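You operate a simulated robot arm through the tools that you are given. There is no shell and no other tool.

Carry out the task below with a simulated two-armed robot. There is one attempt and no reset: what you move stays moved.

JOB
Put the clear bag on the top of the low steel stand away on the top of the long wooden table. Then take the round brush on the top of the low steel stand and put it away on the top of the blue table. Then take the teal cone from the top of the low steel stand and leave it on the top of the white box by the aisle. Then put the long orange tube on the top of the low steel stand. Then turn the knob 55 to 2. Then open the right bench drawer, put the yellow cloth in the inside of the right bench drawer and shut the drawer again. Then put the blue wax ring on the right end of the wooden bench. Do these in the order given. Set down upright: clear bag, round brush, teal cone, long orange tube.

It is judged by the outcome, as a careful person would: the job done as asked, and still so three seconds after it is handed in. It fails if anything else is knocked over, pushed out of place, dropped, spilled or broken. Flat cloth is picked up by pressing the open fingertips on it (5 to 10 N) and closing them slowly along it; thin cloth reads only 2 to 8 mm in the jaws.

ROBOT AND FRAMES
Two 6-joint arms with three-finger grippers on one trunk, on a base that drives. Base frame: it is fixed to the floor where the robot stands at the start and does not move with it; the origin is under the middle of the robot, x ahead of it, y to its left, z up; the surface under the hand at the start is at about z = 600. Units: mm, rad, N and s.
The left shoulder is at the start at [40, 148, 1212], the right one opposite. With the tool pointing down near the work surface each hand reaches from about 260 to 480 mm from the robot's upright axis, wherever it stands, measured 20 degrees to its own side. Places, roughly: blue wax ring (4x4x3 cm) [4800, -5400, 900]; clear bag (14x14x26 cm) [500, 100, 700]; inside of the right bench drawer [3000, -5500, 800]; knob 55 [-900, -5800, 1200]; long orange tube (7x7x21 cm) [1000, -2500, 900]; right bench drawer [3000, -5500, 800]; right end of the wooden bench [3100, -5600, 900]; round brush (5x5x7 cm) [400, 300, 600]; teal cone (9x9x13 cm) [400, 0, 700]; top of the blue table [8200, -3800, 800]; top of the long wooden table [5500, 3900, 800]; top of the low steel stand [600, 100, 600]; top of the white box by the aisle [3000, -800, 400]; yellow cloth (7x7x3 cm) [4100, -5500, 900]. Payload 2.69 kg a hand.
The TCP of each hand is the grasp point between the finger pads, 29 mm short of the fingertips. In the tool frame z runs along the fingers and y along their closing line. The gripper opens to 120 mm. The gripper's body begins 78 mm behind the TCP.
Orientation is that of the tool frame in the base frame, as a unit quaternion [w, x, y, z]. With the fingers straight down and closing along the base's y, the tool's x points along the base's -x, its y along +y and its z along -z.

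CONTROLS
- The arms move only by the tool servo_tool. It takes "left_increments", "right_increments" or both (then of equal length, played together; a hand with none holds still); each is a list of rows, each an object of numbers (a shift or turn left out is 0, a gripper value left out holds the last): "claw": the gripper command, from -1 (shut) to 1 (fully open), values between in proportion; "dx", "dy", "dz": the shift along the tool's x, y, z in units of 50 mm (1.0 is 50 mm); "rx", "ry", "rz": the turn, a rotation vector about the tool's x, y, z in units of 4 degrees (1.0 is 4 degrees). In form: [{"claw": .., "dx": .., "dy": .., "dz": .., "rx": .., "ry": .., "rz": ..}, ...]. A call has 1 to 20 rows; each row shifts and turns the commanded pose from where the row before left it, along the tool's axes as they then stand. A call with a number of a shift or a turn outside -1 to 1 is refused whole. Each row takes 0.2 s and may step no farther than 50 mm and 0.15 rad from the row before; otherwise, or with a gripper value out of range, the whole call is refused. A pose out of reach is approached as far as the arm can. The call stops where the force on the tool passes 40 N (or 10 N more than at its start, if that is more) or the arm is blocked; 0.2 s more then pass. Each finger halts on what it meets, pressing with about 30 N; the grip force reading is that of the motor and also rises with nothing between the fingers. The clock runs only during rows and for 0.2 s after the last one: add rows that do not move to give the fingers time. It gives the time, the measured TCP pose, the force on the tool (base axes), the opening and the grip force at its end, in the units of the frame above (readings bear some noise), with the torque about the TCP (base axes, N m) and any sound that the robot's microphone picked up.
- Cameras (640 x 400 px; columns grow to the right, rows downward): "scene" is now at [85.8, 15, 1408.2]; the picture's right is [0.24, -0.97, 0.00], its down [-0.84, -0.21, -0.51] and it looks along [0.49, 0.12, -0.86] (base axes); focal length 266 px, centre (320, 200). "left" rides on the left gripper at [63, 0, -104] in its tool frame; the picture's right is [0.00, 1.00, 0.00], its down [-0.83, 0.00, -0.56] and it looks along [-0.56, 0.00, 0.83] (tool axes); focal length 275 px, centre (320, 200). "right" rides on the right gripper at [63, 0, -104] in its tool frame; the picture's right is [0.00, 1.00, 0.00], its down [-0.83, 0.00, -0.56] and it looks along [-0.56, 0.00, 0.83] (tool axes); focal length 275 px, centre (320, 200). There is no depth. A picture from a camera that has moved, and an enlarged one, comes with that camera's place and axes in the base frame and with its lens.
- camera(camera): a new picture of that camera. No time passes.
- move_column(by): slides the trunk up (or, below 0, down) by that many mm; the arms and the scene camera ride with it, the base frame stays. It gives what a move gives, with no picture.
- roll_base(legs): drives the robot by 1 to 6 legs, each [ahead, turn to the left] in mm and rad, along the robot's own axes; the way and the turn of a leg run together, so that a leg with both is an arc; at most 1500 mm and 3.142 rad a leg. The arms and the cameras ride along, it lands a little off, and it stops where it bumps. It gives what a move gives.
- head_to(pan, tilt): turns the head with the scene camera to pan (to the left, within 1.501 rad either way) and tilt (down, from -0.506 to 1.204), counted from straight ahead of the robot. It gives what a move gives.
- zoom(camera, box): a new picture of the part [left, top, right, bottom] of that camera's present view, enlarged. No time passes.
- job_done(): hands the job in; it is judged then, once.

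Nothing tells you exact positions but the pictures and the camera data. Unless the task says otherwise, let go and move clear before handing in.

The tools are called after "Request:" as name(argument=value, ...) on one line, values as JSON. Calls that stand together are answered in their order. servo_tool: Moves the arms, as the interface text tells. Its arguments: {"type":"object","properties":{"left_increments":{"type":"array","items":{"type":"object","properties":{"claw":{"type":"number"},"dx":{"type":"number"},"dy":{"type":"number"},"dz":{"type":"number"},"rx":{"type":"number"},"ry":{"type":"number"},"rz":{"type":"number"}}}},"right_increments":{"type":"array","items":{"type":"object","properties":{"claw":{"type":"number"},"dx":{"type":"number"},"dy":{"type":"number"},"dz":{"type":"number"},"rx":{"type":"number"},"ry":{"type":"number"},"rz":{"type":"number"}}}}},"required":[]} The other tools are called the same way: move_column (by) slides the trunk up or down; roll_base (legs) drives the base; head_to (pan, tilt) turns the head that bears the scene camera; camera (camera) takes a picture; zoom (camera, box) takes an enlarged picture of a part of a camera's view; job_done () hands the job in.

At the start:

```text
time: 0.0
left_tcp_pos: [418.3, 344.2, 839.3]
left_ee_rot: [0.0, 0.0, 1.0, -0.001]
left_contact_force: [0.2, 0.8, -0.1]
left_wrist_torque: [0.0, -0.02, -0.01]
left_gripper_width: 120.1
left_grasp_force: 0.0
right_tcp_pos: [539.7, -47.5, 959.6]
right_ee_rot: [0.0, 0.0, 1.0, 0.0]
right_contact_force: [-0.1, -0.7, 0.7]
right_wrist_torque: [-0.01, -0.02, -0.02]
right_gripper_width: 120.1
right_grasp_force: 0.0
trunk travel left (down, up): [-340.0, 158.0]
robot x, y, heading: [-0.9, 0.9, -0.001]
head pan, tilt: [0.241, 1.038]
```

scene: 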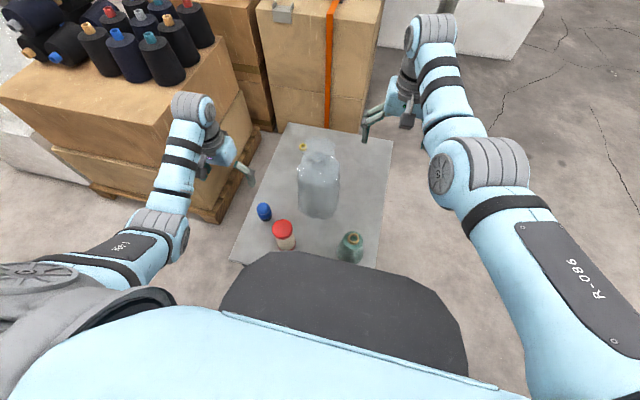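
right: 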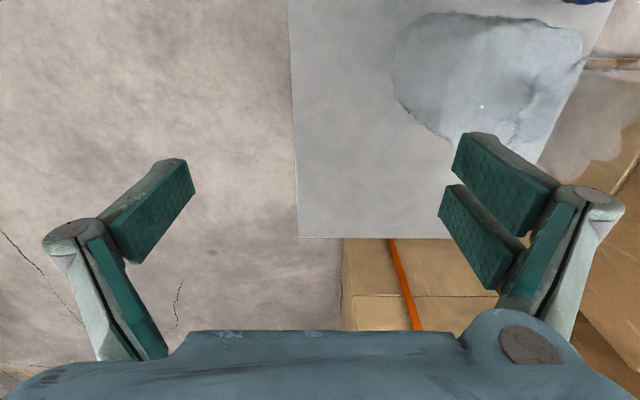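
left: 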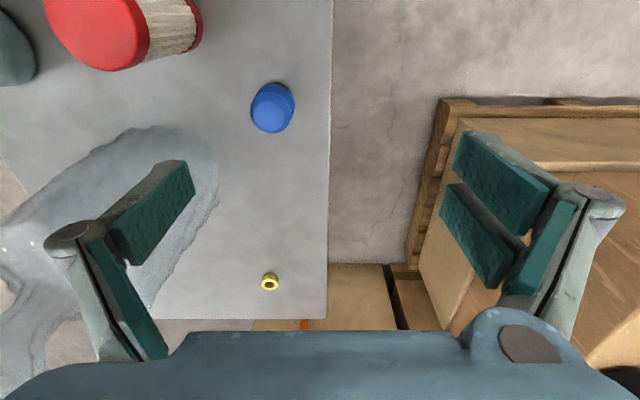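

I see the low steel stand ahead with the clear bag in the middle, a red-topped item, a blue cap, a teal item and a small yellow ring. I'll look closer before moving.

Request:
zoom(camera="scene", box=[220, 110, 400, 270])

Request:
zoom(camera="left", box=[0, 0, 340, 330])

```text
2.50 times, centred on (310, 190) of scene
camera zoom: at [85.8, 15.0, 1408.2], right [0.24, -0.97, 0.0], down [-0.84, -0.21, -0.51], along [0.49, 0.12, -0.86], focal length 664 px, centre (345, 225)
```

zoom: 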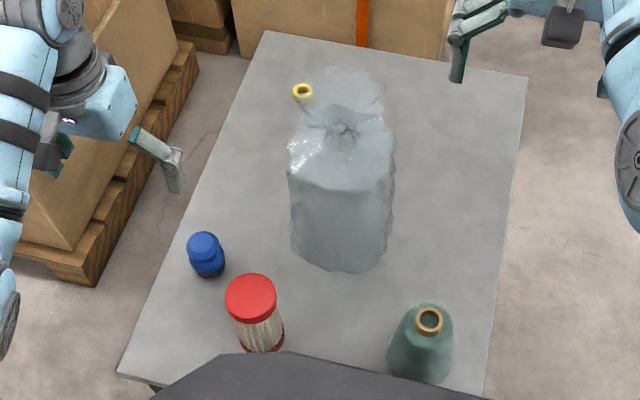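

```text
1.21 times, centred on (170, 165) of left
camera zoom: at [355.1, 344.7, 944.6], right [0.0, 1.0, 0.0], down [0.83, 0.0, 0.56], along [0.56, 0.0, -0.83], focal length 334 px, centre (502, 242)
```

zoom: 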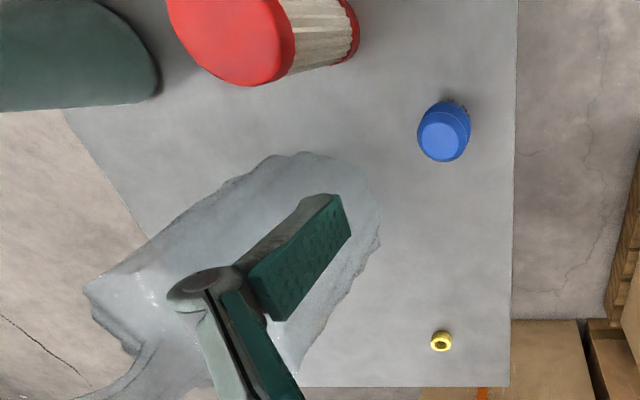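

The blue item at about (436, 289) fits the round brush, the teal one at about (360, -5) is the cone, and the bag is at about (547, 125). Before anything moves, I'll look around the room to map the obstacles.

Request:
head_to(pan=0, tilt=0.1)

Request:
camera(camera="scene")

Request:
head_to(pan=1.4, tilt=0.2)

Request:
camera(camera="scene")

Request:
head_to(pan=-1.4, tilt=0.2)

Request:
camera(camera="scene")

Request:
head_to(pan=-0.7, tilt=0.2)

Request:
camera(camera="scene")

Request:
head_to(pan=0.7, tilt=0.2)

Request:
camera(camera="scene")

```text
time: 1.2
left_tcp_pos: [419.5, 344.5, 839.7]
left_ee_rot: [-0.001, 0.001, 1.0, 0.0]
left_contact_force: [-0.7, 0.5, -0.6]
left_wrist_torque: [0.0, -0.02, -0.03]
left_gripper_width: 120.1
left_grasp_force: 0.0
right_tcp_pos: [540.3, -47.0, 959.9]
right_ee_rot: [0.0, 0.0, 1.0, 0.0]
right_contact_force: [-0.8, -1.3, -0.9]
right_wrist_torque: [-0.02, 0.06, 0.01]
right_gripper_width: 119.8
right_grasp_force: 0.1
trunk travel left (down, up): [-340.0, 158.0]
robot x, y, heading: [-0.1, 0.7, 0.003]
head pan, tilt: [0.0, 0.099]
```

```text
taken
camera scene: at [112.6, -1.0, 1488.9], right [0.0, -1.0, 0.0], down [-0.1, 0.0, -0.99], along [0.99, 0.0, -0.1], focal length 266 px, centre (320, 200)
```

scene: 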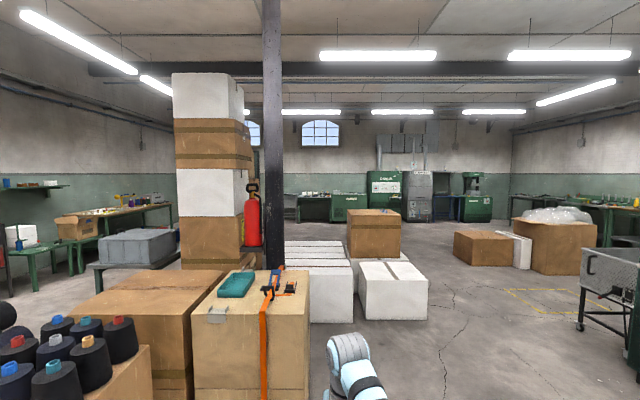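

```text
time: 2.8
left_tcp_pos: [419.2, 344.2, 839.7]
left_ee_rot: [0.0, 0.0, 1.0, 0.0]
left_contact_force: [1.2, 0.9, -0.4]
left_wrist_torque: [0.02, 0.01, 0.0]
left_gripper_width: 119.9
left_grasp_force: 0.1
right_tcp_pos: [539.5, -46.8, 959.6]
right_ee_rot: [0.0, 0.0, 1.0, 0.0]
right_contact_force: [-0.5, 0.0, -0.3]
right_wrist_torque: [0.01, -0.04, -0.01]
right_gripper_width: 120.2
right_grasp_force: 0.0
trunk travel left (down, up): [-340.0, 158.0]
robot x, y, heading: [-0.8, 3.4, -0.001]
head pan, tilt: [1.4, 0.201]
```

```text
taken
camera scene: at [36.5, 90.8, 1479.6], right [0.99, -0.17, 0.0], down [-0.03, -0.2, -0.98], along [0.17, 0.97, -0.2], focal length 266 px, centre (320, 200)
```

scene: 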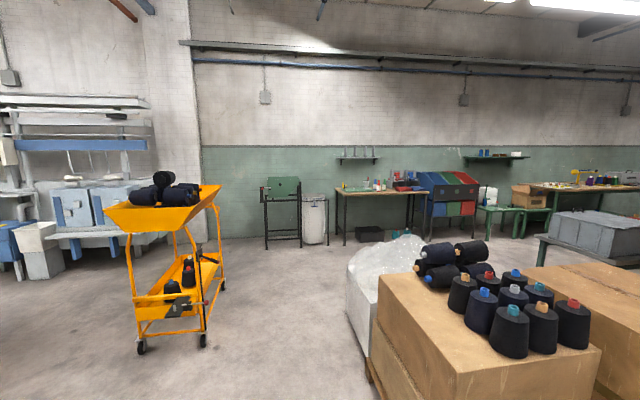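

```text
time: 5.2
left_tcp_pos: [418.8, 344.0, 840.3]
left_ee_rot: [0.0, 0.001, 1.0, 0.0]
left_contact_force: [0.6, 0.0, -0.1]
left_wrist_torque: [0.02, 0.01, 0.02]
left_gripper_width: 120.2
left_grasp_force: 0.1
right_tcp_pos: [538.9, -46.8, 959.8]
right_ee_rot: [0.0, 0.0, 1.0, 0.0]
right_contact_force: [0.4, 0.3, -0.5]
right_wrist_torque: [0.01, 0.02, -0.04]
right_gripper_width: 120.2
right_grasp_force: 0.1
trunk travel left (down, up): [-340.0, 158.0]
robot x, y, heading: [4.5, 3.2, 0.001]
head pan, tilt: [-1.4, 0.201]
```

```text
taken
camera scene: at [36.5, -92.9, 1479.7], right [-0.99, -0.17, 0.0], down [-0.03, 0.2, -0.98], along [0.17, -0.97, -0.2], focal length 266 px, centre (320, 200)
```

scene: 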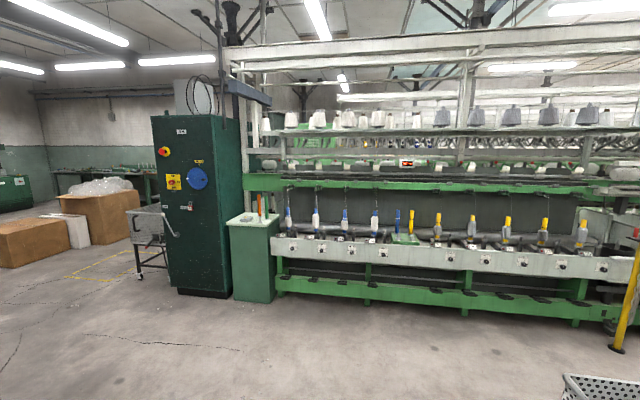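

```text
time: 6.3
left_tcp_pos: [418.7, 344.4, 839.7]
left_ee_rot: [0.0, 0.0, 1.0, 0.0]
left_contact_force: [0.2, 0.8, -0.5]
left_wrist_torque: [0.01, 0.01, 0.0]
left_gripper_width: 119.9
left_grasp_force: 0.1
right_tcp_pos: [539.7, -47.3, 959.8]
right_ee_rot: [0.0, 0.001, 1.0, 0.0]
right_contact_force: [0.4, 0.0, 0.7]
right_wrist_torque: [0.01, -0.01, -0.02]
right_gripper_width: 120.0
right_grasp_force: 0.0
trunk travel left (down, up): [-340.0, 158.0]
robot x, y, heading: [0.1, 1.3, 0.005]
head pan, tilt: [-0.7, 0.201]
```

```text
taken
camera scene: at [91.7, -61.1, 1479.6], right [-0.64, -0.76, 0.0], down [-0.15, 0.13, -0.98], along [0.75, -0.63, -0.2], focal length 266 px, centre (320, 200)
```

scene: 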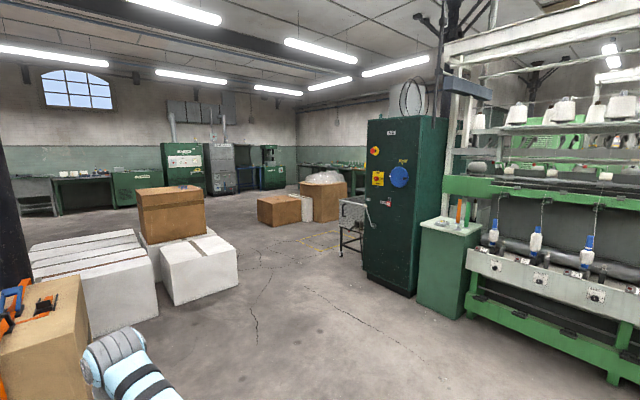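

```text
time: 7.8
left_tcp_pos: [419.3, 343.3, 839.2]
left_ee_rot: [-0.001, -0.001, 1.0, 0.0]
left_contact_force: [0.1, -0.1, -0.2]
left_wrist_torque: [0.01, 0.01, -0.02]
left_gripper_width: 119.8
left_grasp_force: 0.1
right_tcp_pos: [540.6, -47.2, 959.4]
right_ee_rot: [0.0, 0.0, 1.0, 0.0]
right_contact_force: [0.2, 0.7, 0.0]
right_wrist_torque: [0.01, -0.01, 0.0]
right_gripper_width: 119.9
right_grasp_force: 0.1
trunk travel left (down, up): [-340.0, 158.0]
robot x, y, heading: [2.1, 2.9, 0.001]
head pan, tilt: [0.7, 0.201]
```

```text
taken
camera scene: at [91.9, 58.9, 1479.6], right [0.64, -0.77, 0.0], down [-0.15, -0.13, -0.98], along [0.75, 0.63, -0.2], focal length 266 px, centre (320, 200)
```

scene: 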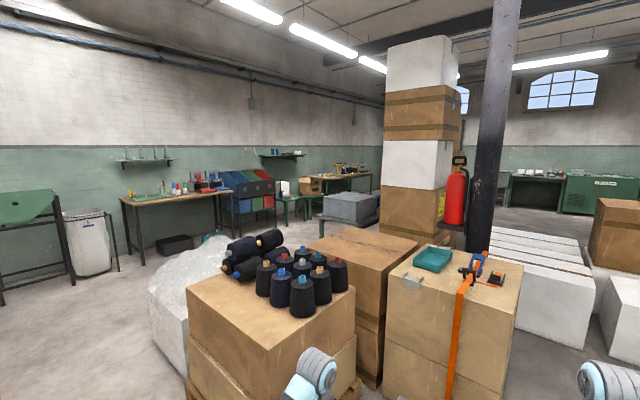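

The room layout matches the listed places: white box ahead, green cabinet with the orange tube on the right, and the long table far left. I'll turn the left hand so its camera sees the bag from the side and I can judge the neck height.

Request:
servo_tool(left_increments=[{"rz": 1}, {"rz": 1}, {"rz": 1}, {"rz": 1}, {"rz": 1}, {"rz": 1}, {"rz": 1}, {"rz": 1}, {"rz": 1}, {"rz": 1}, {"rz": 1}, {"rz": 1}, {"rz": 1}, {"rz": 1}])

Request:
servo_tool(left_increments=[{"ry": -1}, {"ry": -1}, {"ry": -1}, {"ry": -1}, {"ry": -1}, {"ry": -1}, {"ry": -1}, {"ry": -1}])

Request:
camera(camera="left")

Request:
head_to(pan=0.24, tilt=1.0)

Request:
camera(camera="scene")

```text
time: 10.8
left_tcp_pos: [418.9, 343.9, 839.7]
left_ee_rot: [0.0, 0.47, 0.883, -0.001]
left_contact_force: [-0.9, -0.3, -1.0]
left_wrist_torque: [0.02, 0.0, 0.02]
left_gripper_width: 120.0
left_grasp_force: 0.0
right_tcp_pos: [539.6, -47.3, 959.0]
right_ee_rot: [0.0, 0.001, 1.0, 0.0]
right_contact_force: [0.2, -0.3, -0.1]
right_wrist_torque: [0.04, 0.01, 0.01]
right_gripper_width: 120.0
right_grasp_force: 0.0
trunk travel left (down, up): [-340.0, 158.0]
robot x, y, heading: [-0.3, -3.4, -0.004]
head pan, tilt: [0.7, 0.201]
```

```text
time: 12.6
left_tcp_pos: [419.8, 344.2, 838.4]
left_ee_rot: [0.244, 0.45, 0.849, -0.129]
left_contact_force: [-0.1, 0.4, -1.4]
left_wrist_torque: [0.01, 0.03, -0.02]
left_gripper_width: 120.0
left_grasp_force: 0.1
right_tcp_pos: [539.7, -47.4, 959.4]
right_ee_rot: [0.0, 0.0, 1.0, 0.0]
right_contact_force: [0.2, 0.6, 0.0]
right_wrist_torque: [-0.02, 0.0, 0.02]
right_gripper_width: 120.1
right_grasp_force: 0.1
trunk travel left (down, up): [-340.0, 158.0]
robot x, y, heading: [4.2, 0.3, -0.003]
head pan, tilt: [0.7, 0.201]
```

```text
taken
camera left: at [358.0, 434.4, 894.4], right [0.83, 0.56, 0.0], down [0.23, -0.34, 0.91], along [0.51, -0.76, -0.41], focal length 275 px, centre (320, 200)
```

left: 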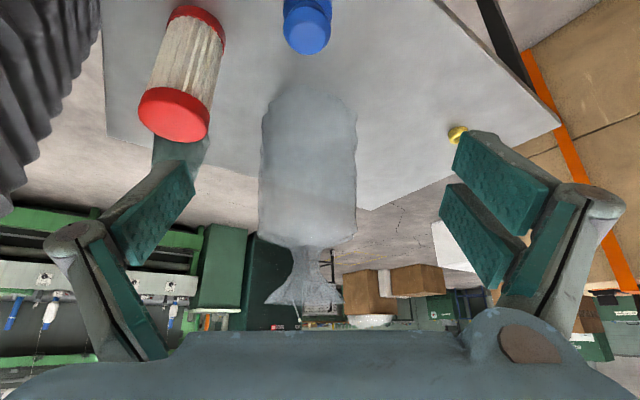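

```text
time: 13.8
left_tcp_pos: [419.3, 343.0, 838.8]
left_ee_rot: [0.243, 0.451, 0.849, -0.129]
left_contact_force: [0.5, 0.0, -0.4]
left_wrist_torque: [-0.03, 0.04, 0.0]
left_gripper_width: 119.9
left_grasp_force: 0.1
right_tcp_pos: [540.7, -46.7, 959.4]
right_ee_rot: [-0.001, 0.001, 1.0, 0.001]
right_contact_force: [-0.2, 0.4, 0.5]
right_wrist_torque: [0.01, 0.0, -0.04]
right_gripper_width: 120.2
right_grasp_force: 0.1
trunk travel left (down, up): [-340.0, 158.0]
robot x, y, heading: [4.3, -0.8, 0.0]
head pan, tilt: [0.241, 1.0]
```

```text
taken
camera scene: at [88.2, 15.7, 1410.9], right [0.24, -0.97, 0.0], down [-0.82, -0.2, -0.54], along [0.53, 0.13, -0.84], focal length 266 px, centre (320, 200)
```

scene: 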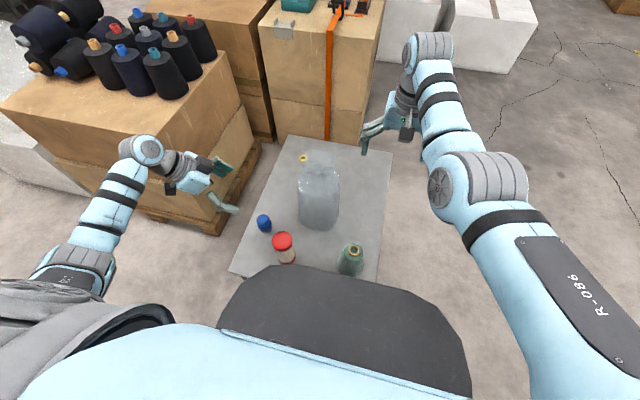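

From the side the bag stands upright, with its neck narrowest at about z = 808 near (549, 128). I'll set the left hand upright again, raise it and clear the right hand, then check alignment.

Request:
servo_tool(left_increments=[{"ry": 1}, {"ry": 1}, {"ry": 1}, {"ry": 1}, {"ry": 1}, {"ry": 1}, {"ry": 1}, {"ry": 1, "dz": 0}, {"rz": -1}, {"rz": -1}, {"rz": -1}, {"rz": -1}, {"rz": -1}, {"rz": -1}, {"rz": -1}, {"rz": -1}, {"rz": -1}, {"rz": -1}, {"rz": -1}, {"rz": -1}])

Request:
servo_tool(left_increments=[{"rz": -1}, {"rz": -1}, {"dz": -1}, {"dz": -1}, {"dz": -0.6}, {"dy": 0}], right_increments=[{"dy": -1}, {"dy": -1}, {"dy": -1}, {"dy": 0}, {"dy": 0}, {"dy": 0}])

Request:
zoom(camera="scene", box=[240, 120, 400, 240])

```text
time: 18.0
left_tcp_pos: [420.3, 343.8, 839.1]
left_ee_rot: [0.0, 0.069, 0.998, 0.0]
left_contact_force: [-0.1, -0.5, 0.1]
left_wrist_torque: [-0.03, -0.02, 0.0]
left_gripper_width: 120.0
left_grasp_force: 0.1
right_tcp_pos: [539.6, -47.5, 958.6]
right_ee_rot: [0.001, -0.001, 1.0, 0.0]
right_contact_force: [0.0, -0.3, 0.0]
right_wrist_torque: [0.01, 0.0, -0.03]
right_gripper_width: 119.9
right_grasp_force: 0.0
trunk travel left (down, up): [-340.0, 158.0]
robot x, y, heading: [-1.8, 0.2, -0.001]
head pan, tilt: [0.241, 1.0]
```

```text
time: 19.4
left_tcp_pos: [461.6, 386.8, 896.2]
left_ee_rot: [0.0, -0.001, 1.0, 0.0]
left_contact_force: [0.6, 0.5, 0.6]
left_wrist_torque: [-0.01, 0.01, -0.02]
left_gripper_width: 119.9
left_grasp_force: 0.0
left hand out of reach, approached as far as the arm can: row 3, 4, 5
right_tcp_pos: [541.4, -196.6, 957.5]
right_ee_rot: [0.0, 0.001, 1.0, 0.0]
right_contact_force: [-0.1, 0.5, 0.4]
right_wrist_torque: [0.01, 0.0, -0.03]
right_gripper_width: 119.9
right_grasp_force: 0.1
trunk travel left (down, up): [-340.0, 158.0]
robot x, y, heading: [1.4, 0.7, -0.002]
head pan, tilt: [0.241, 1.0]
```

```text
3.33 times, centred on (320, 180) of scene
camera zoom: at [88.0, 15.1, 1410.9], right [0.24, -0.97, 0.0], down [-0.82, -0.2, -0.54], along [0.52, 0.13, -0.84], focal length 886 px, centre (320, 267)
```

zoom: 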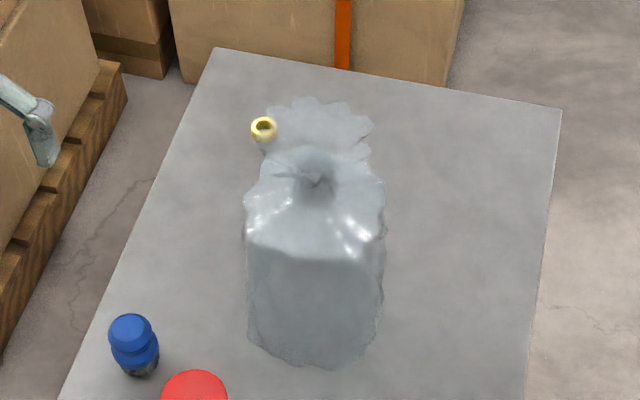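

The left arm can't rise much near its own shoulder, so I'll move it out and forward, then over the bag's neck at about (548, 129), and check with the cameras.

Request:
servo_tool(left_increments=[{"dx": -0.9}, {"dx": -0.83}, {"dz": -0.8}, {"dy": -0.5}])

```text
time: 20.4
left_tcp_pos: [536.2, 351.7, 933.4]
left_ee_rot: [0.0, 0.0, 1.0, 0.001]
left_contact_force: [0.6, -0.5, -0.1]
left_wrist_torque: [0.01, 0.0, -0.01]
left_gripper_width: 119.8
left_grasp_force: 0.0
left hand out of reach, approached as far as the arm can: row 2
right_tcp_pos: [541.0, -197.5, 956.5]
right_ee_rot: [-0.001, 0.0, 1.0, 0.0]
right_contact_force: [0.1, -0.3, -0.6]
right_wrist_torque: [0.01, 0.04, -0.01]
right_gripper_width: 120.0
right_grasp_force: 0.0
trunk travel left (down, up): [-340.0, 158.0]
robot x, y, heading: [-2.7, -0.4, 0.001]
head pan, tilt: [0.241, 1.0]
```

Request:
servo_tool(left_increments=[{"dy": -1}, {"dy": -1}, {"dy": -1}, {"dy": -1}, {"dy": -0.45, "dx": -0.24}, {"dy": 0}])

Request:
camera(camera="left")

Request:
zoom(camera="scene", box=[240, 100, 400, 240])

```text
time: 21.8
left_tcp_pos: [549.6, 132.6, 932.8]
left_ee_rot: [0.0, 0.0, 1.0, -0.001]
left_contact_force: [0.0, 0.6, 0.3]
left_wrist_torque: [-0.02, 0.02, 0.0]
left_gripper_width: 120.0
left_grasp_force: 0.1
right_tcp_pos: [541.6, -196.6, 958.1]
right_ee_rot: [0.0, 0.0, 1.0, 0.0]
right_contact_force: [-0.1, 0.0, -0.3]
right_wrist_torque: [-0.02, 0.02, 0.0]
right_gripper_width: 119.9
right_grasp_force: 0.2
trunk travel left (down, up): [-340.0, 158.0]
robot x, y, heading: [0.3, 0.5, 0.003]
head pan, tilt: [0.241, 1.0]
```

```text
taken
camera left: at [484.7, 132.5, 1038.3], right [0.0, 1.0, 0.0], down [0.83, 0.0, 0.56], along [0.56, 0.0, -0.83], focal length 275 px, centre (320, 200)
```

left: 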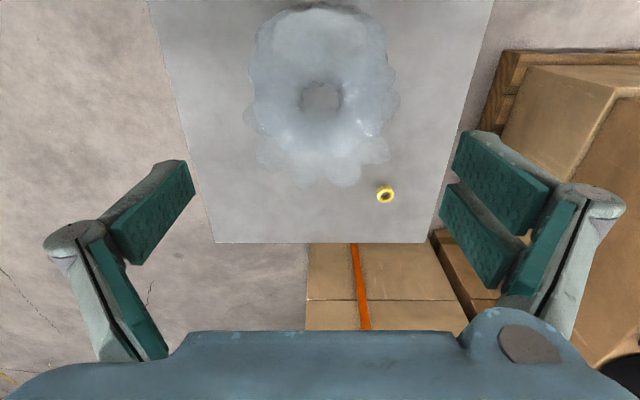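

```text
2.86 times, centred on (320, 170) of scene
camera zoom: at [88.2, 16.0, 1410.8], right [0.24, -0.97, 0.0], down [-0.82, -0.2, -0.54], along [0.52, 0.13, -0.84], focal length 759 px, centre (320, 286)
```

zoom: 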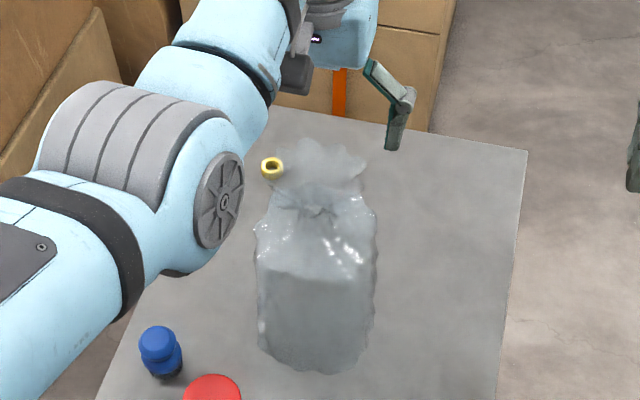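

The neck shows at about (543, 132), nearly under the hand. Descending to about z = 815 with the jaws open.

Request:
servo_tool(left_increments=[{"dx": 0.13, "dz": 0.5}, {"dz": 0.5}, {"dz": 0.4}, {"dz": 0.3}, {"dz": 0.3}, {"dz": 0.3}, {"dz": 0}])

Request:
camera(camera="left")

Request:
zoom(camera="scene", box=[240, 100, 400, 240])

```text
time: 23.4
left_tcp_pos: [540.0, 132.8, 817.8]
left_ee_rot: [-0.001, -0.001, 1.0, -0.001]
left_contact_force: [-0.5, -0.3, 0.1]
left_wrist_torque: [0.01, -0.01, 0.0]
left_gripper_width: 119.9
left_grasp_force: 0.0
right_tcp_pos: [541.0, -197.1, 957.6]
right_ee_rot: [0.0, 0.0, 1.0, 0.0]
right_contact_force: [0.5, 0.2, 0.4]
right_wrist_torque: [0.02, 0.0, 0.0]
right_gripper_width: 120.0
right_grasp_force: 0.2
trunk travel left (down, up): [-340.0, 158.0]
robot x, y, heading: [1.4, 0.5, -0.0]
head pan, tilt: [0.241, 1.0]
```

```text
taken
camera left: at [475.3, 132.5, 922.2], right [0.0, 1.0, 0.0], down [0.83, 0.0, 0.56], along [0.56, 0.0, -0.83], focal length 275 px, centre (320, 200)
```

left: 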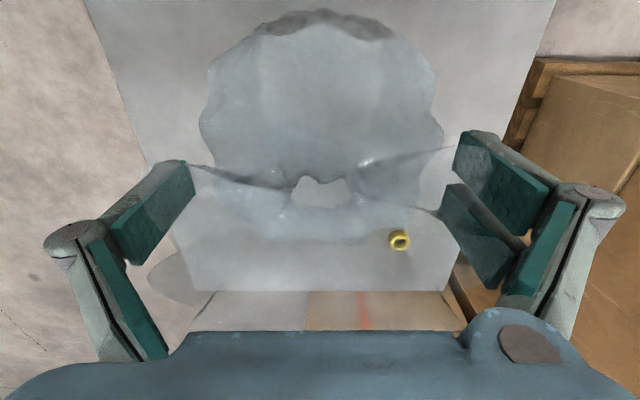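

```text
2.86 times, centred on (320, 170) of scene
camera zoom: at [88.1, 15.3, 1410.9], right [0.24, -0.97, 0.0], down [-0.82, -0.2, -0.54], along [0.52, 0.13, -0.84], focal length 759 px, centre (320, 286)
```

zoom: 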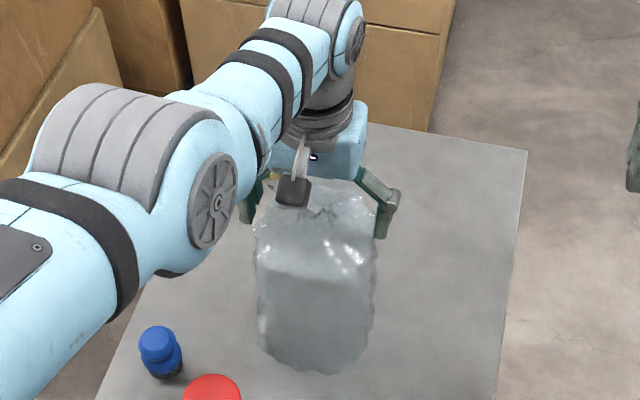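

The neck is between the pads, and I'm closing on it gradually.

Request:
servo_tool(left_increments=[{"claw": 0.5}, {"claw": 0.2}, {"claw": 0}, {"claw": -0.2}, {"claw": -0.4}, {"claw": -0.6}, {"claw": -0.8}, {"claw": -1}, {"claw": -1}, {"claw": -1}])

Request:
camera(camera="left")

```text
time: 25.6
left_tcp_pos: [538.4, 130.9, 818.7]
left_ee_rot: [0.003, -0.001, 1.0, 0.0]
left_contact_force: [4.9, 0.2, 27.0]
left_wrist_torque: [0.08, -0.47, -0.04]
left_gripper_width: 24.0
left_grasp_force: 30.4
right_tcp_pos: [539.0, -198.5, 959.2]
right_ee_rot: [0.002, 0.0, 1.0, 0.0]
right_contact_force: [-1.1, -0.1, -0.5]
right_wrist_torque: [-0.02, 0.03, 0.01]
right_gripper_width: 119.9
right_grasp_force: 0.1
trunk travel left (down, up): [-340.0, 158.0]
robot x, y, heading: [2.4, -2.2, 0.0]
head pan, tilt: [0.241, 1.0]
```

```text
taken
camera left: at [473.5, 131.6, 924.3], right [0.0, 1.0, 0.0], down [0.83, 0.0, 0.56], along [0.56, 0.0, -0.83], focal length 275 px, centre (320, 200)
```

left: 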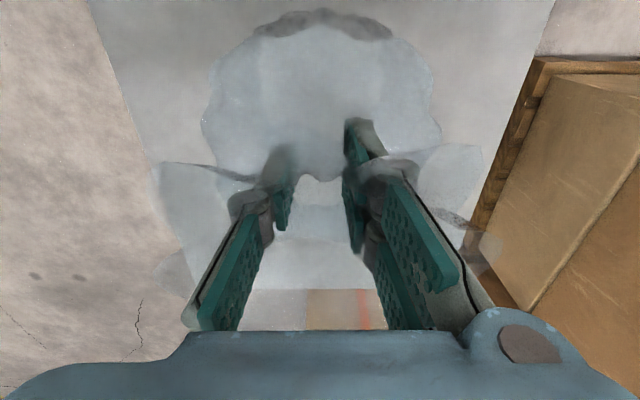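

Gripped at a width of 24 mm. I'll lift slowly and check the load.

Request:
servo_tool(left_increments=[{"dz": -0.1}, {"dz": -0.1}, {"dz": -0.2}, {"dz": -0.2}, {"dz": 0}])

Request:
zoom(camera="scene", box=[220, 90, 420, 260])

```text
time: 26.8
left_tcp_pos: [543.4, 131.8, 847.4]
left_ee_rot: [-0.001, 0.001, 1.0, 0.0]
left_contact_force: [0.1, -0.2, 0.4]
left_wrist_torque: [-0.05, -0.02, -0.01]
left_gripper_width: 23.8
left_grasp_force: 30.2
right_tcp_pos: [540.5, -196.5, 957.9]
right_ee_rot: [0.0, 0.0, 1.0, 0.0]
right_contact_force: [0.6, 0.2, 0.2]
right_wrist_torque: [0.03, -0.02, 0.03]
right_gripper_width: 120.1
right_grasp_force: 0.0
trunk travel left (down, up): [-340.0, 158.0]
robot x, y, heading: [-3.8, -1.6, -0.001]
head pan, tilt: [0.241, 1.0]
```

```text
2.35 times, centred on (320, 175) of scene
camera zoom: at [88.3, 15.3, 1410.8], right [0.24, -0.97, 0.0], down [-0.82, -0.2, -0.54], along [0.52, 0.13, -0.84], focal length 625 px, centre (320, 259)
```

zoom: 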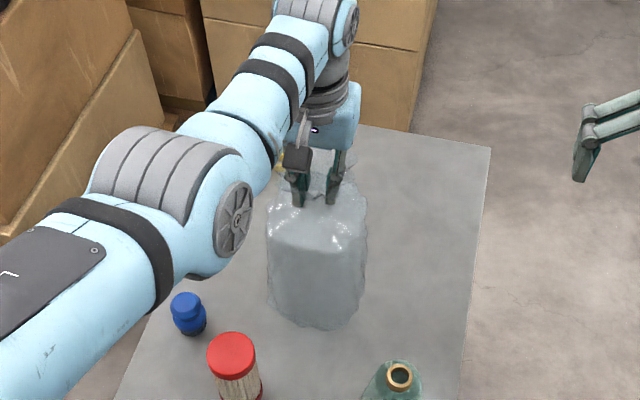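

Request:
servo_tool(left_increments=[{"dz": -0.5}, {"dz": -0.5}, {"dz": -0.5}, {"dz": -0.3}, {"dz": 0}])

Request:
zoom(camera="scene", box=[220, 90, 420, 260])

Request:
camera(camera="right")

```text
time: 28.0
left_tcp_pos: [543.8, 132.6, 939.5]
left_ee_rot: [0.001, 0.001, 1.0, 0.0]
left_contact_force: [-0.2, 0.5, -0.5]
left_wrist_torque: [-0.02, 0.01, 0.04]
left_gripper_width: 24.1
left_grasp_force: 30.0
right_tcp_pos: [540.8, -197.6, 958.1]
right_ee_rot: [0.0, 0.0, 1.0, 0.0]
right_contact_force: [-0.2, -0.9, -0.8]
right_wrist_torque: [0.0, 0.0, -0.03]
right_gripper_width: 120.0
right_grasp_force: 0.0
trunk travel left (down, up): [-340.0, 158.0]
robot x, y, heading: [2.1, -4.7, -0.0]
head pan, tilt: [0.241, 1.0]
```

```text
2.35 times, centred on (320, 175) of scene
camera zoom: at [88.3, 15.3, 1410.8], right [0.24, -0.97, 0.0], down [-0.82, -0.2, -0.54], along [0.52, 0.13, -0.84], focal length 625 px, centre (320, 259)
```

zoom: 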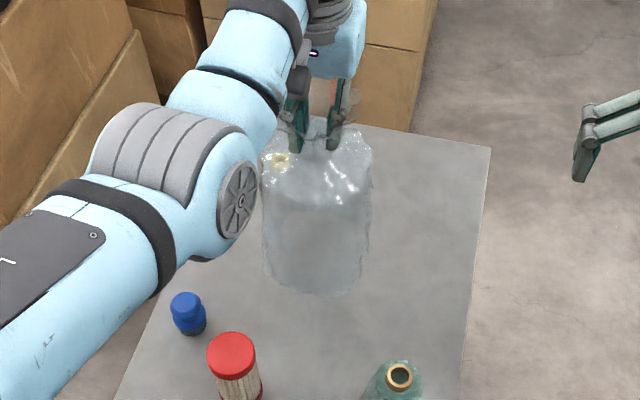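

```text
taken
camera right: at [478.6, -198.5, 1060.5], right [0.0, 1.0, 0.0], down [0.83, 0.0, 0.56], along [0.56, 0.0, -0.83], focal length 275 px, centre (320, 200)
```

right: 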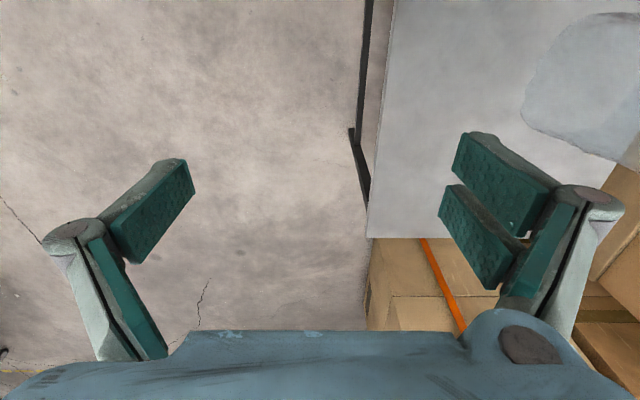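

The bag is lifted cleanly, with its base about 218 mm below the grip. I'll raise the trunk, back off a little, turn right toward the aisle and look.

Request:
move_column(by=150)

Request:
roll_base(legs=[[-200, 0], [0, -0.75]])

Request:
head_to(pan=0, tilt=0.45)

Request:
camera(camera="scene")

```text
time: 29.7
left_tcp_pos: [545.1, 132.5, 1091.5]
left_ee_rot: [0.0, 0.0, 1.0, 0.0]
left_contact_force: [0.1, 0.5, -0.4]
left_wrist_torque: [-0.01, -0.01, 0.02]
left_gripper_width: 23.9
left_grasp_force: 30.2
right_tcp_pos: [541.9, -196.1, 1107.3]
right_ee_rot: [-0.001, 0.001, 1.0, 0.0]
right_contact_force: [-0.3, -0.2, 0.6]
right_wrist_torque: [-0.01, 0.0, 0.02]
right_gripper_width: 120.1
right_grasp_force: 0.1
trunk travel left (down, up): [-490.0, 8.0]
robot x, y, heading: [-2.3, 1.7, 0.001]
head pan, tilt: [0.241, 1.0]
```

```text
time: 33.3
left_tcp_pos: [289.3, -265.1, 1090.6]
left_ee_rot: [0.0, 0.359, 0.933, 0.001]
left_contact_force: [-0.6, 0.0, -0.2]
left_wrist_torque: [-0.02, 0.01, 0.0]
left_gripper_width: 24.1
left_grasp_force: 29.9
right_tcp_pos: [66.3, -509.1, 1107.2]
right_ee_rot: [0.0, 0.359, 0.933, 0.0]
right_contact_force: [0.3, 0.9, -0.4]
right_wrist_torque: [0.0, -0.01, -0.05]
right_gripper_width: 119.9
right_grasp_force: 0.1
trunk travel left (down, up): [-490.0, 8.0]
robot x, y, heading: [-202.2, 1.2, -0.738]
head pan, tilt: [0.241, 1.0]
```

```text
time: 34.2
left_tcp_pos: [288.2, -266.2, 1090.7]
left_ee_rot: [0.0, 0.358, 0.934, 0.0]
left_contact_force: [0.3, -0.1, -0.4]
left_wrist_torque: [0.0, 0.0, 0.01]
left_gripper_width: 23.8
left_grasp_force: 30.3
right_tcp_pos: [64.8, -509.1, 1107.9]
right_ee_rot: [0.0, 0.36, 0.933, -0.001]
right_contact_force: [0.3, -0.1, 0.5]
right_wrist_torque: [-0.02, -0.01, -0.01]
right_gripper_width: 119.8
right_grasp_force: 0.0
trunk travel left (down, up): [-490.0, 8.0]
robot x, y, heading: [-203.3, 0.3, -0.732]
head pan, tilt: [0.0, 0.45]
```

```text
taken
camera scene: at [-120.9, -76.8, 1606.8], right [-0.67, -0.74, 0.0], down [-0.32, 0.29, -0.9], along [0.67, -0.6, -0.44], focal length 266 px, centre (320, 200)
```

scene: 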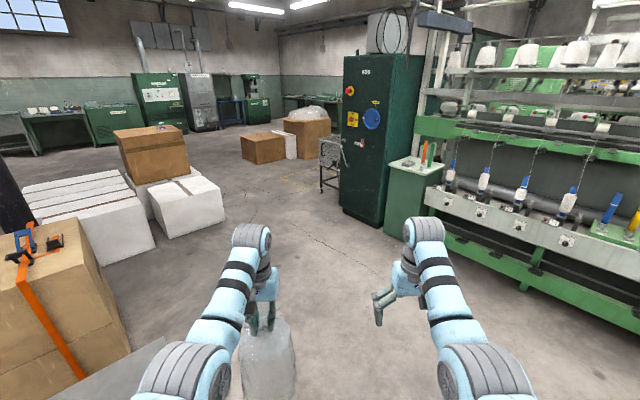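

The way ahead into the aisle is clear. Driving on into the aisle, then turning back toward +x.

Request:
roll_base(legs=[[1500, 0], [500, 0], [0, 0.68]])

Request:
camera(camera="scene")

Request:
head_to(pan=0.6, tilt=0.3)

Request:
camera(camera="scene")

```text
time: 37.4
left_tcp_pos: [613.1, -510.1, 1091.6]
left_ee_rot: [0.008, 0.329, 0.944, -0.008]
left_contact_force: [0.6, -0.2, -0.8]
left_wrist_torque: [-0.02, 0.01, 0.0]
left_gripper_width: 23.7
left_grasp_force: 30.1
right_tcp_pos: [418.2, -772.7, 1103.0]
right_ee_rot: [-0.004, 0.329, 0.944, 0.001]
right_contact_force: [-0.3, 0.7, 0.7]
right_wrist_torque: [-0.03, -0.02, 0.01]
right_gripper_width: 120.0
right_grasp_force: 0.0
trunk travel left (down, up): [-490.0, 8.0]
robot x, y, heading: [96.3, -278.7, -0.572]
head pan, tilt: [0.0, 0.45]
stopped in leg 1: the robot was blocked; the commanded pose is now the measured one
```

```text
taken
camera scene: at [193.9, -337.3, 1607.0], right [-0.54, -0.84, 0.0], down [-0.37, 0.23, -0.9], along [0.76, -0.49, -0.43], focal length 266 px, centre (320, 200)
```

scene: 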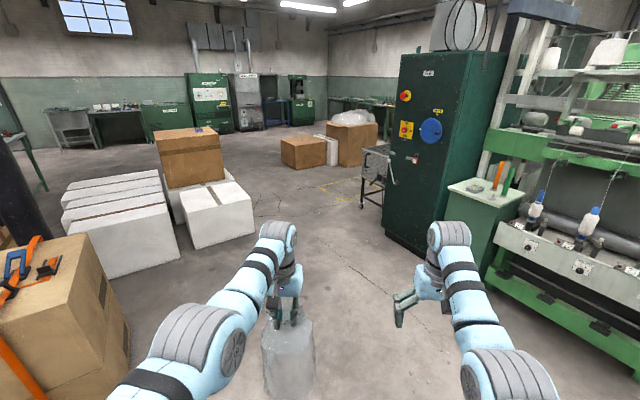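

```text
time: 38.4
left_tcp_pos: [611.5, -517.3, 1091.0]
left_ee_rot: [0.008, 0.329, 0.944, -0.005]
left_contact_force: [-0.4, -0.8, 0.0]
left_wrist_torque: [0.07, 0.01, 0.02]
left_gripper_width: 23.9
left_grasp_force: 30.6
right_tcp_pos: [417.3, -778.8, 1100.2]
right_ee_rot: [-0.003, 0.33, 0.944, 0.003]
right_contact_force: [0.1, 0.4, -0.2]
right_wrist_torque: [0.04, -0.01, 0.0]
right_gripper_width: 120.2
right_grasp_force: 0.0
trunk travel left (down, up): [-490.0, 8.0]
robot x, y, heading: [101.2, -283.9, -0.567]
head pan, tilt: [0.6, 0.3]
```

```text
taken
camera scene: at [207.9, -293.3, 1620.8], right [0.03, -1.0, 0.0], down [-0.3, -0.01, -0.96], along [0.95, 0.03, -0.3], focal length 266 px, centre (320, 200)
```

scene: 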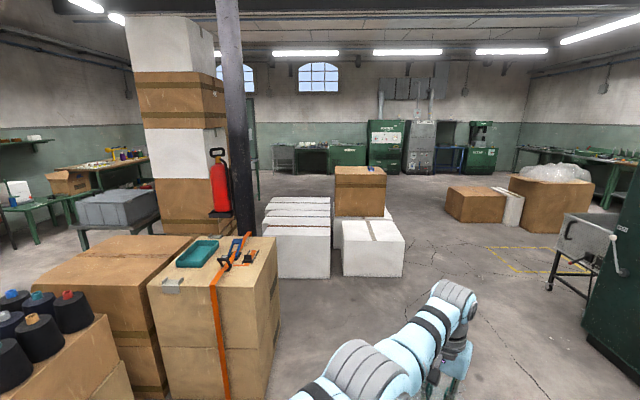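

The base was blocked, probably by the steel stand's corner. I'll look down at the stand before moving.

Request:
head_to(pan=0.75, tilt=1.1)

Request:
camera(camera="scene")

Request:
head_to(pan=1.4, tilt=0.9)

Request:
camera(camera="scene")

```text
time: 39.6
left_tcp_pos: [611.2, -516.7, 1090.3]
left_ee_rot: [0.007, 0.329, 0.944, -0.006]
left_contact_force: [0.7, 0.4, -0.3]
left_wrist_torque: [0.01, 0.05, -0.01]
left_gripper_width: 24.3
left_grasp_force: 30.4
right_tcp_pos: [416.1, -777.8, 1100.9]
right_ee_rot: [-0.005, 0.329, 0.944, 0.004]
right_contact_force: [1.3, -0.7, -0.1]
right_wrist_torque: [-0.02, 0.02, -0.04]
right_gripper_width: 120.0
right_grasp_force: 0.1
trunk travel left (down, up): [-490.0, 8.0]
robot x, y, heading: [99.1, -284.3, -0.577]
head pan, tilt: [0.75, 1.1]
```

```text
taken
camera scene: at [177.1, -283.0, 1554.8], right [0.18, -0.98, 0.0], down [-0.88, -0.16, -0.45], along [0.45, 0.08, -0.89], focal length 266 px, centre (320, 200)
```

scene: 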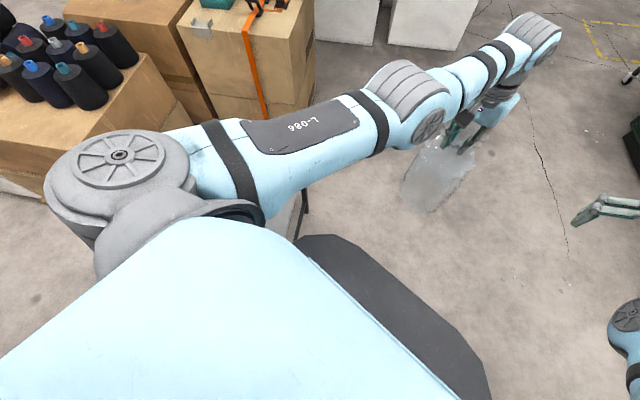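

```text
time: 40.6
left_tcp_pos: [612.0, -514.9, 1091.0]
left_ee_rot: [0.007, 0.329, 0.944, -0.006]
left_contact_force: [-0.9, 0.8, -0.7]
left_wrist_torque: [-0.03, 0.0, 0.0]
left_gripper_width: 23.7
left_grasp_force: 30.1
right_tcp_pos: [417.2, -778.4, 1100.4]
right_ee_rot: [-0.004, 0.329, 0.944, 0.004]
right_contact_force: [-0.4, 0.8, -0.1]
right_wrist_torque: [0.03, -0.03, 0.02]
right_gripper_width: 120.2
right_grasp_force: 0.0
trunk travel left (down, up): [-490.0, 8.0]
robot x, y, heading: [99.9, -281.9, -0.568]
head pan, tilt: [1.4, 0.901]
```

```text
taken
camera scene: at [165.8, -238.9, 1568.6], right [0.74, -0.68, 0.0], down [-0.53, -0.58, -0.62], along [0.42, 0.46, -0.78], focal length 266 px, centre (320, 200)
```

scene: 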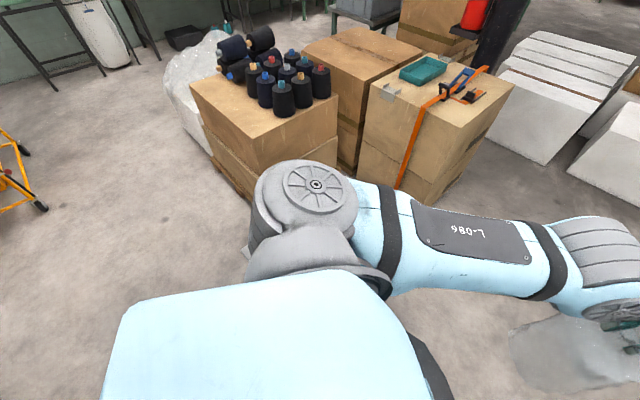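

The stand's corner is right against the robot's left side. I'll turn right away from it, ease forward off the contact, and then check whether it shifted.

Request:
roll_base(legs=[[0, -0.2], [150, -0.15]])

Request:
head_to(pan=1.45, tilt=0.8)

Request:
camera(camera="scene")

```text
time: 41.8
left_tcp_pos: [546.9, -565.0, 1085.7]
left_ee_rot: [-0.011, 0.4, 0.916, 0.007]
left_contact_force: [-0.4, 0.7, -0.1]
left_wrist_torque: [0.0, 0.01, 0.01]
left_gripper_width: 24.2
left_grasp_force: 29.7
right_tcp_pos: [331.1, -819.2, 1095.6]
right_ee_rot: [-0.008, 0.404, 0.915, 0.004]
right_contact_force: [-0.1, 0.6, -1.1]
right_wrist_torque: [-0.03, 0.0, 0.0]
right_gripper_width: 119.7
right_grasp_force: 0.0
trunk travel left (down, up): [-490.0, 8.0]
robot x, y, heading: [82.7, -275.4, -0.671]
head pan, tilt: [1.4, 0.901]
stopped in leg 1: the force on the tool passed its limit at 50 N (the readings are from after the stop); the commanded pose is now the measured one
```

```text
time: 42.5
left_tcp_pos: [546.5, -565.5, 1085.4]
left_ee_rot: [-0.01, 0.401, 0.916, 0.007]
left_contact_force: [0.1, -0.2, -0.2]
left_wrist_torque: [-0.02, 0.0, -0.01]
left_gripper_width: 23.9
left_grasp_force: 30.0
right_tcp_pos: [328.7, -820.2, 1095.4]
right_ee_rot: [-0.006, 0.405, 0.914, 0.005]
right_contact_force: [0.7, -0.5, 0.0]
right_wrist_torque: [-0.01, 0.0, 0.01]
right_gripper_width: 120.0
right_grasp_force: 0.1
trunk travel left (down, up): [-490.0, 8.0]
robot x, y, heading: [83.4, -271.0, -0.67]
head pan, tilt: [1.45, 0.799]
```

```text
taken
camera scene: at [158.0, -231.2, 1576.4], right [0.7, -0.71, 0.0], down [-0.51, -0.51, -0.7], along [0.49, 0.49, -0.72], focal length 266 px, centre (320, 200)
```

scene: 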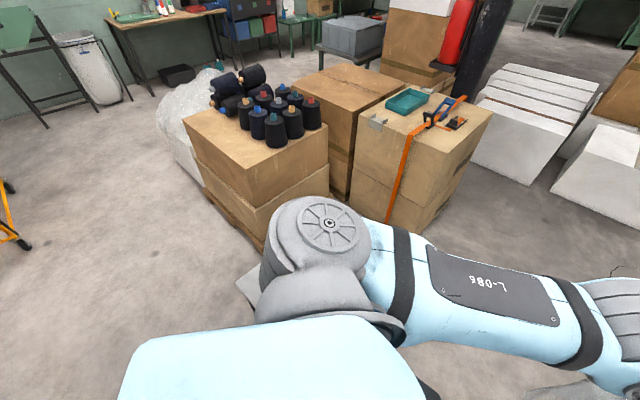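

Turning was blocked too, so I need to find what is being touched. Looking at the right side and straight down in front.

Request:
head_to(pan=-1.45, tilt=0.9)

Request:
camera(camera="scene")

Request:
head_to(pan=0.3, tilt=1.2)

Request:
camera(camera="scene")

Request:
camera(camera="left")

Request:
head_to(pan=1.0, tilt=1.2)

Request:
camera(camera="scene")

```text
time: 45.0
left_tcp_pos: [543.3, -566.3, 1086.9]
left_ee_rot: [-0.01, 0.4, 0.916, 0.009]
left_contact_force: [0.0, 0.2, 0.0]
left_wrist_torque: [0.03, 0.02, -0.01]
left_gripper_width: 24.0
left_grasp_force: 30.2
right_tcp_pos: [326.7, -821.6, 1095.3]
right_ee_rot: [-0.006, 0.405, 0.914, 0.006]
right_contact_force: [0.4, 0.0, -0.8]
right_wrist_torque: [0.0, 0.02, 0.0]
right_gripper_width: 120.0
right_grasp_force: 0.1
trunk travel left (down, up): [-490.0, 8.0]
robot x, y, heading: [87.5, -273.9, -0.669]
head pan, tilt: [-1.45, 0.901]
```

```text
taken
camera scene: at [59.5, -353.3, 1568.6], right [-0.85, 0.52, 0.0], down [0.41, 0.67, -0.62], along [-0.32, -0.53, -0.78], focal length 266 px, centre (320, 200)
```

scene: 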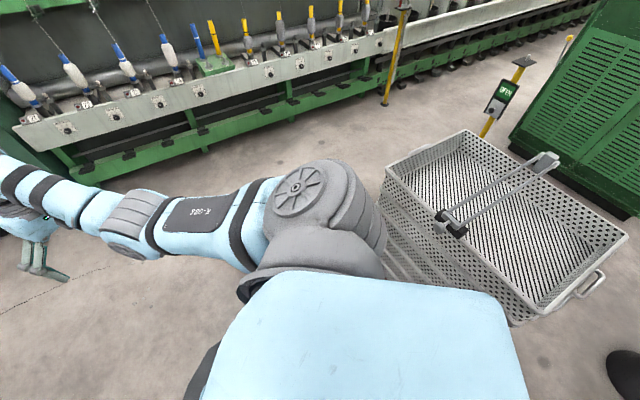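

```text
time: 46.8
left_tcp_pos: [543.3, -565.5, 1086.6]
left_ee_rot: [-0.009, 0.4, 0.917, 0.009]
left_contact_force: [-0.1, 0.0, -0.3]
left_wrist_torque: [0.0, 0.01, 0.04]
left_gripper_width: 23.9
left_grasp_force: 30.1
right_tcp_pos: [327.1, -821.1, 1096.4]
right_ee_rot: [-0.006, 0.405, 0.914, 0.006]
right_contact_force: [-0.4, -0.6, -0.1]
right_wrist_torque: [0.02, 0.0, 0.02]
right_gripper_width: 120.2
right_grasp_force: 0.0
trunk travel left (down, up): [-490.0, 8.0]
robot x, y, heading: [83.1, -277.6, -0.675]
head pan, tilt: [0.3, 1.201]
```

```text
taken
camera scene: at [151.0, -309.1, 1548.8], right [-0.36, -0.93, 0.0], down [-0.87, 0.34, -0.36], along [0.34, -0.13, -0.93], focal length 266 px, centre (320, 200)
```

scene: 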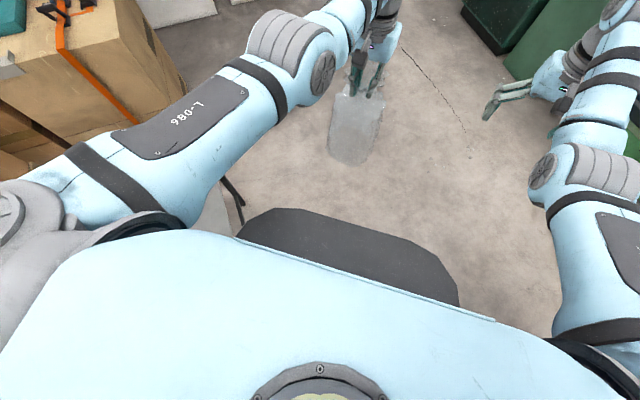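

```text
taken
camera left: at [501.3, -522.3, 1192.8], right [0.74, 0.68, 0.01], down [0.57, -0.63, 0.54], along [0.37, -0.39, -0.84], focal length 275 px, centre (320, 200)
```

left: 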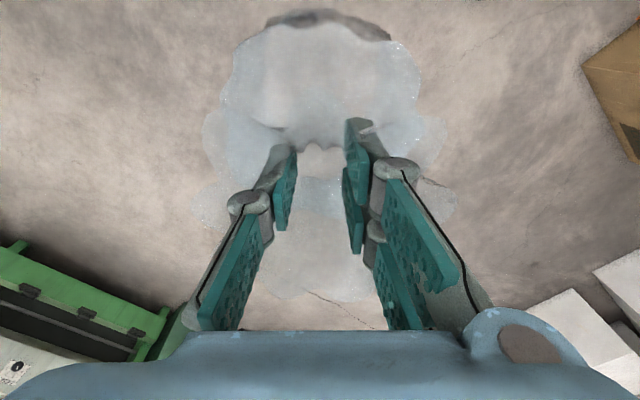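

```text
time: 47.8
left_tcp_pos: [543.3, -566.6, 1086.0]
left_ee_rot: [-0.01, 0.4, 0.916, 0.009]
left_contact_force: [0.4, -0.2, 0.5]
left_wrist_torque: [-0.02, -0.03, 0.0]
left_gripper_width: 24.0
left_grasp_force: 30.2
right_tcp_pos: [327.5, -820.1, 1095.1]
right_ee_rot: [-0.006, 0.405, 0.914, 0.005]
right_contact_force: [-0.2, -0.4, 0.8]
right_wrist_torque: [0.01, -0.03, -0.02]
right_gripper_width: 120.0
right_grasp_force: 0.0
trunk travel left (down, up): [-490.0, 8.0]
robot x, y, heading: [80.8, -275.2, -0.668]
head pan, tilt: [1.0, 1.201]
```

```text
taken
camera scene: at [151.7, -270.8, 1548.8], right [0.32, -0.95, 0.0], down [-0.88, -0.3, -0.36], along [0.34, 0.12, -0.93], focal length 266 px, centre (320, 200)
```

scene: 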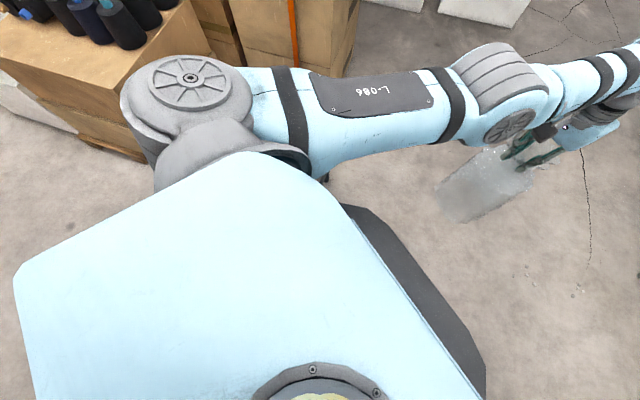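

A perforated cart stands behind right (around x = -575), and only the stand's near-right leg touches my left side. Backing up while turning right moves that side away from the leg, so I'll do that gently.

Request:
roll_base(legs=[[-60, -0.1], [-140, -0.25]])

Request:
head_to(pan=1.0, tilt=1.0)

Request:
camera(camera="scene")

```text
time: 49.6
left_tcp_pos: [338.2, -586.0, 1085.3]
left_ee_rot: [-0.01, 0.528, 0.849, 0.008]
left_contact_force: [1.3, -0.1, -1.8]
left_wrist_torque: [0.05, 0.11, 0.0]
left_gripper_width: 24.1
left_grasp_force: 29.7
right_tcp_pos: [54.9, -753.9, 1081.2]
right_ee_rot: [-0.004, 0.534, 0.845, 0.005]
right_contact_force: [1.7, -0.2, -1.4]
right_wrist_torque: [0.07, 0.11, -0.03]
right_gripper_width: 119.9
right_grasp_force: 0.0
trunk travel left (down, up): [-490.0, 8.0]
robot x, y, heading: [-31.2, -156.3, -0.966]
head pan, tilt: [1.0, 1.201]
stopped in leg 2: the robot was blocked; the commanded pose is now the measured one
```

```text
time: 50.3
left_tcp_pos: [322.9, -567.8, 1096.6]
left_ee_rot: [0.0, 0.528, 0.849, 0.006]
left_contact_force: [0.4, 0.0, -0.4]
left_wrist_torque: [0.02, 0.01, -0.01]
left_gripper_width: 24.1
left_grasp_force: 30.5
right_tcp_pos: [37.5, -737.6, 1090.9]
right_ee_rot: [0.005, 0.534, 0.845, 0.002]
right_contact_force: [1.0, -0.1, -0.1]
right_wrist_torque: [0.03, 0.04, 0.02]
right_gripper_width: 120.3
right_grasp_force: 0.1
trunk travel left (down, up): [-490.0, 8.0]
robot x, y, heading: [-26.2, -158.5, -0.961]
head pan, tilt: [1.0, 1.0]
```

```text
taken
camera scene: at [50.9, -165.7, 1561.4], right [0.04, -1.0, 0.0], down [-0.84, -0.03, -0.54], along [0.54, 0.02, -0.84], focal length 266 px, centre (320, 200)
```

scene: 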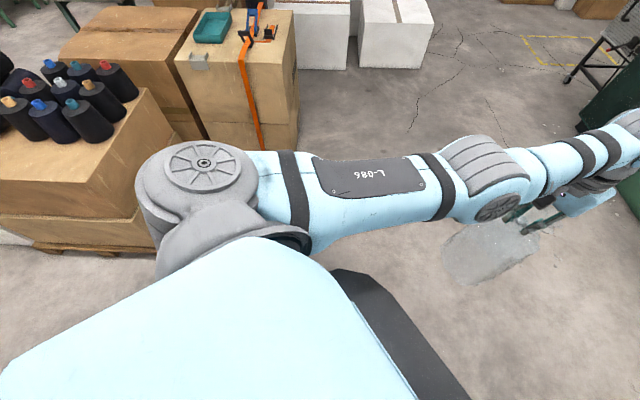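

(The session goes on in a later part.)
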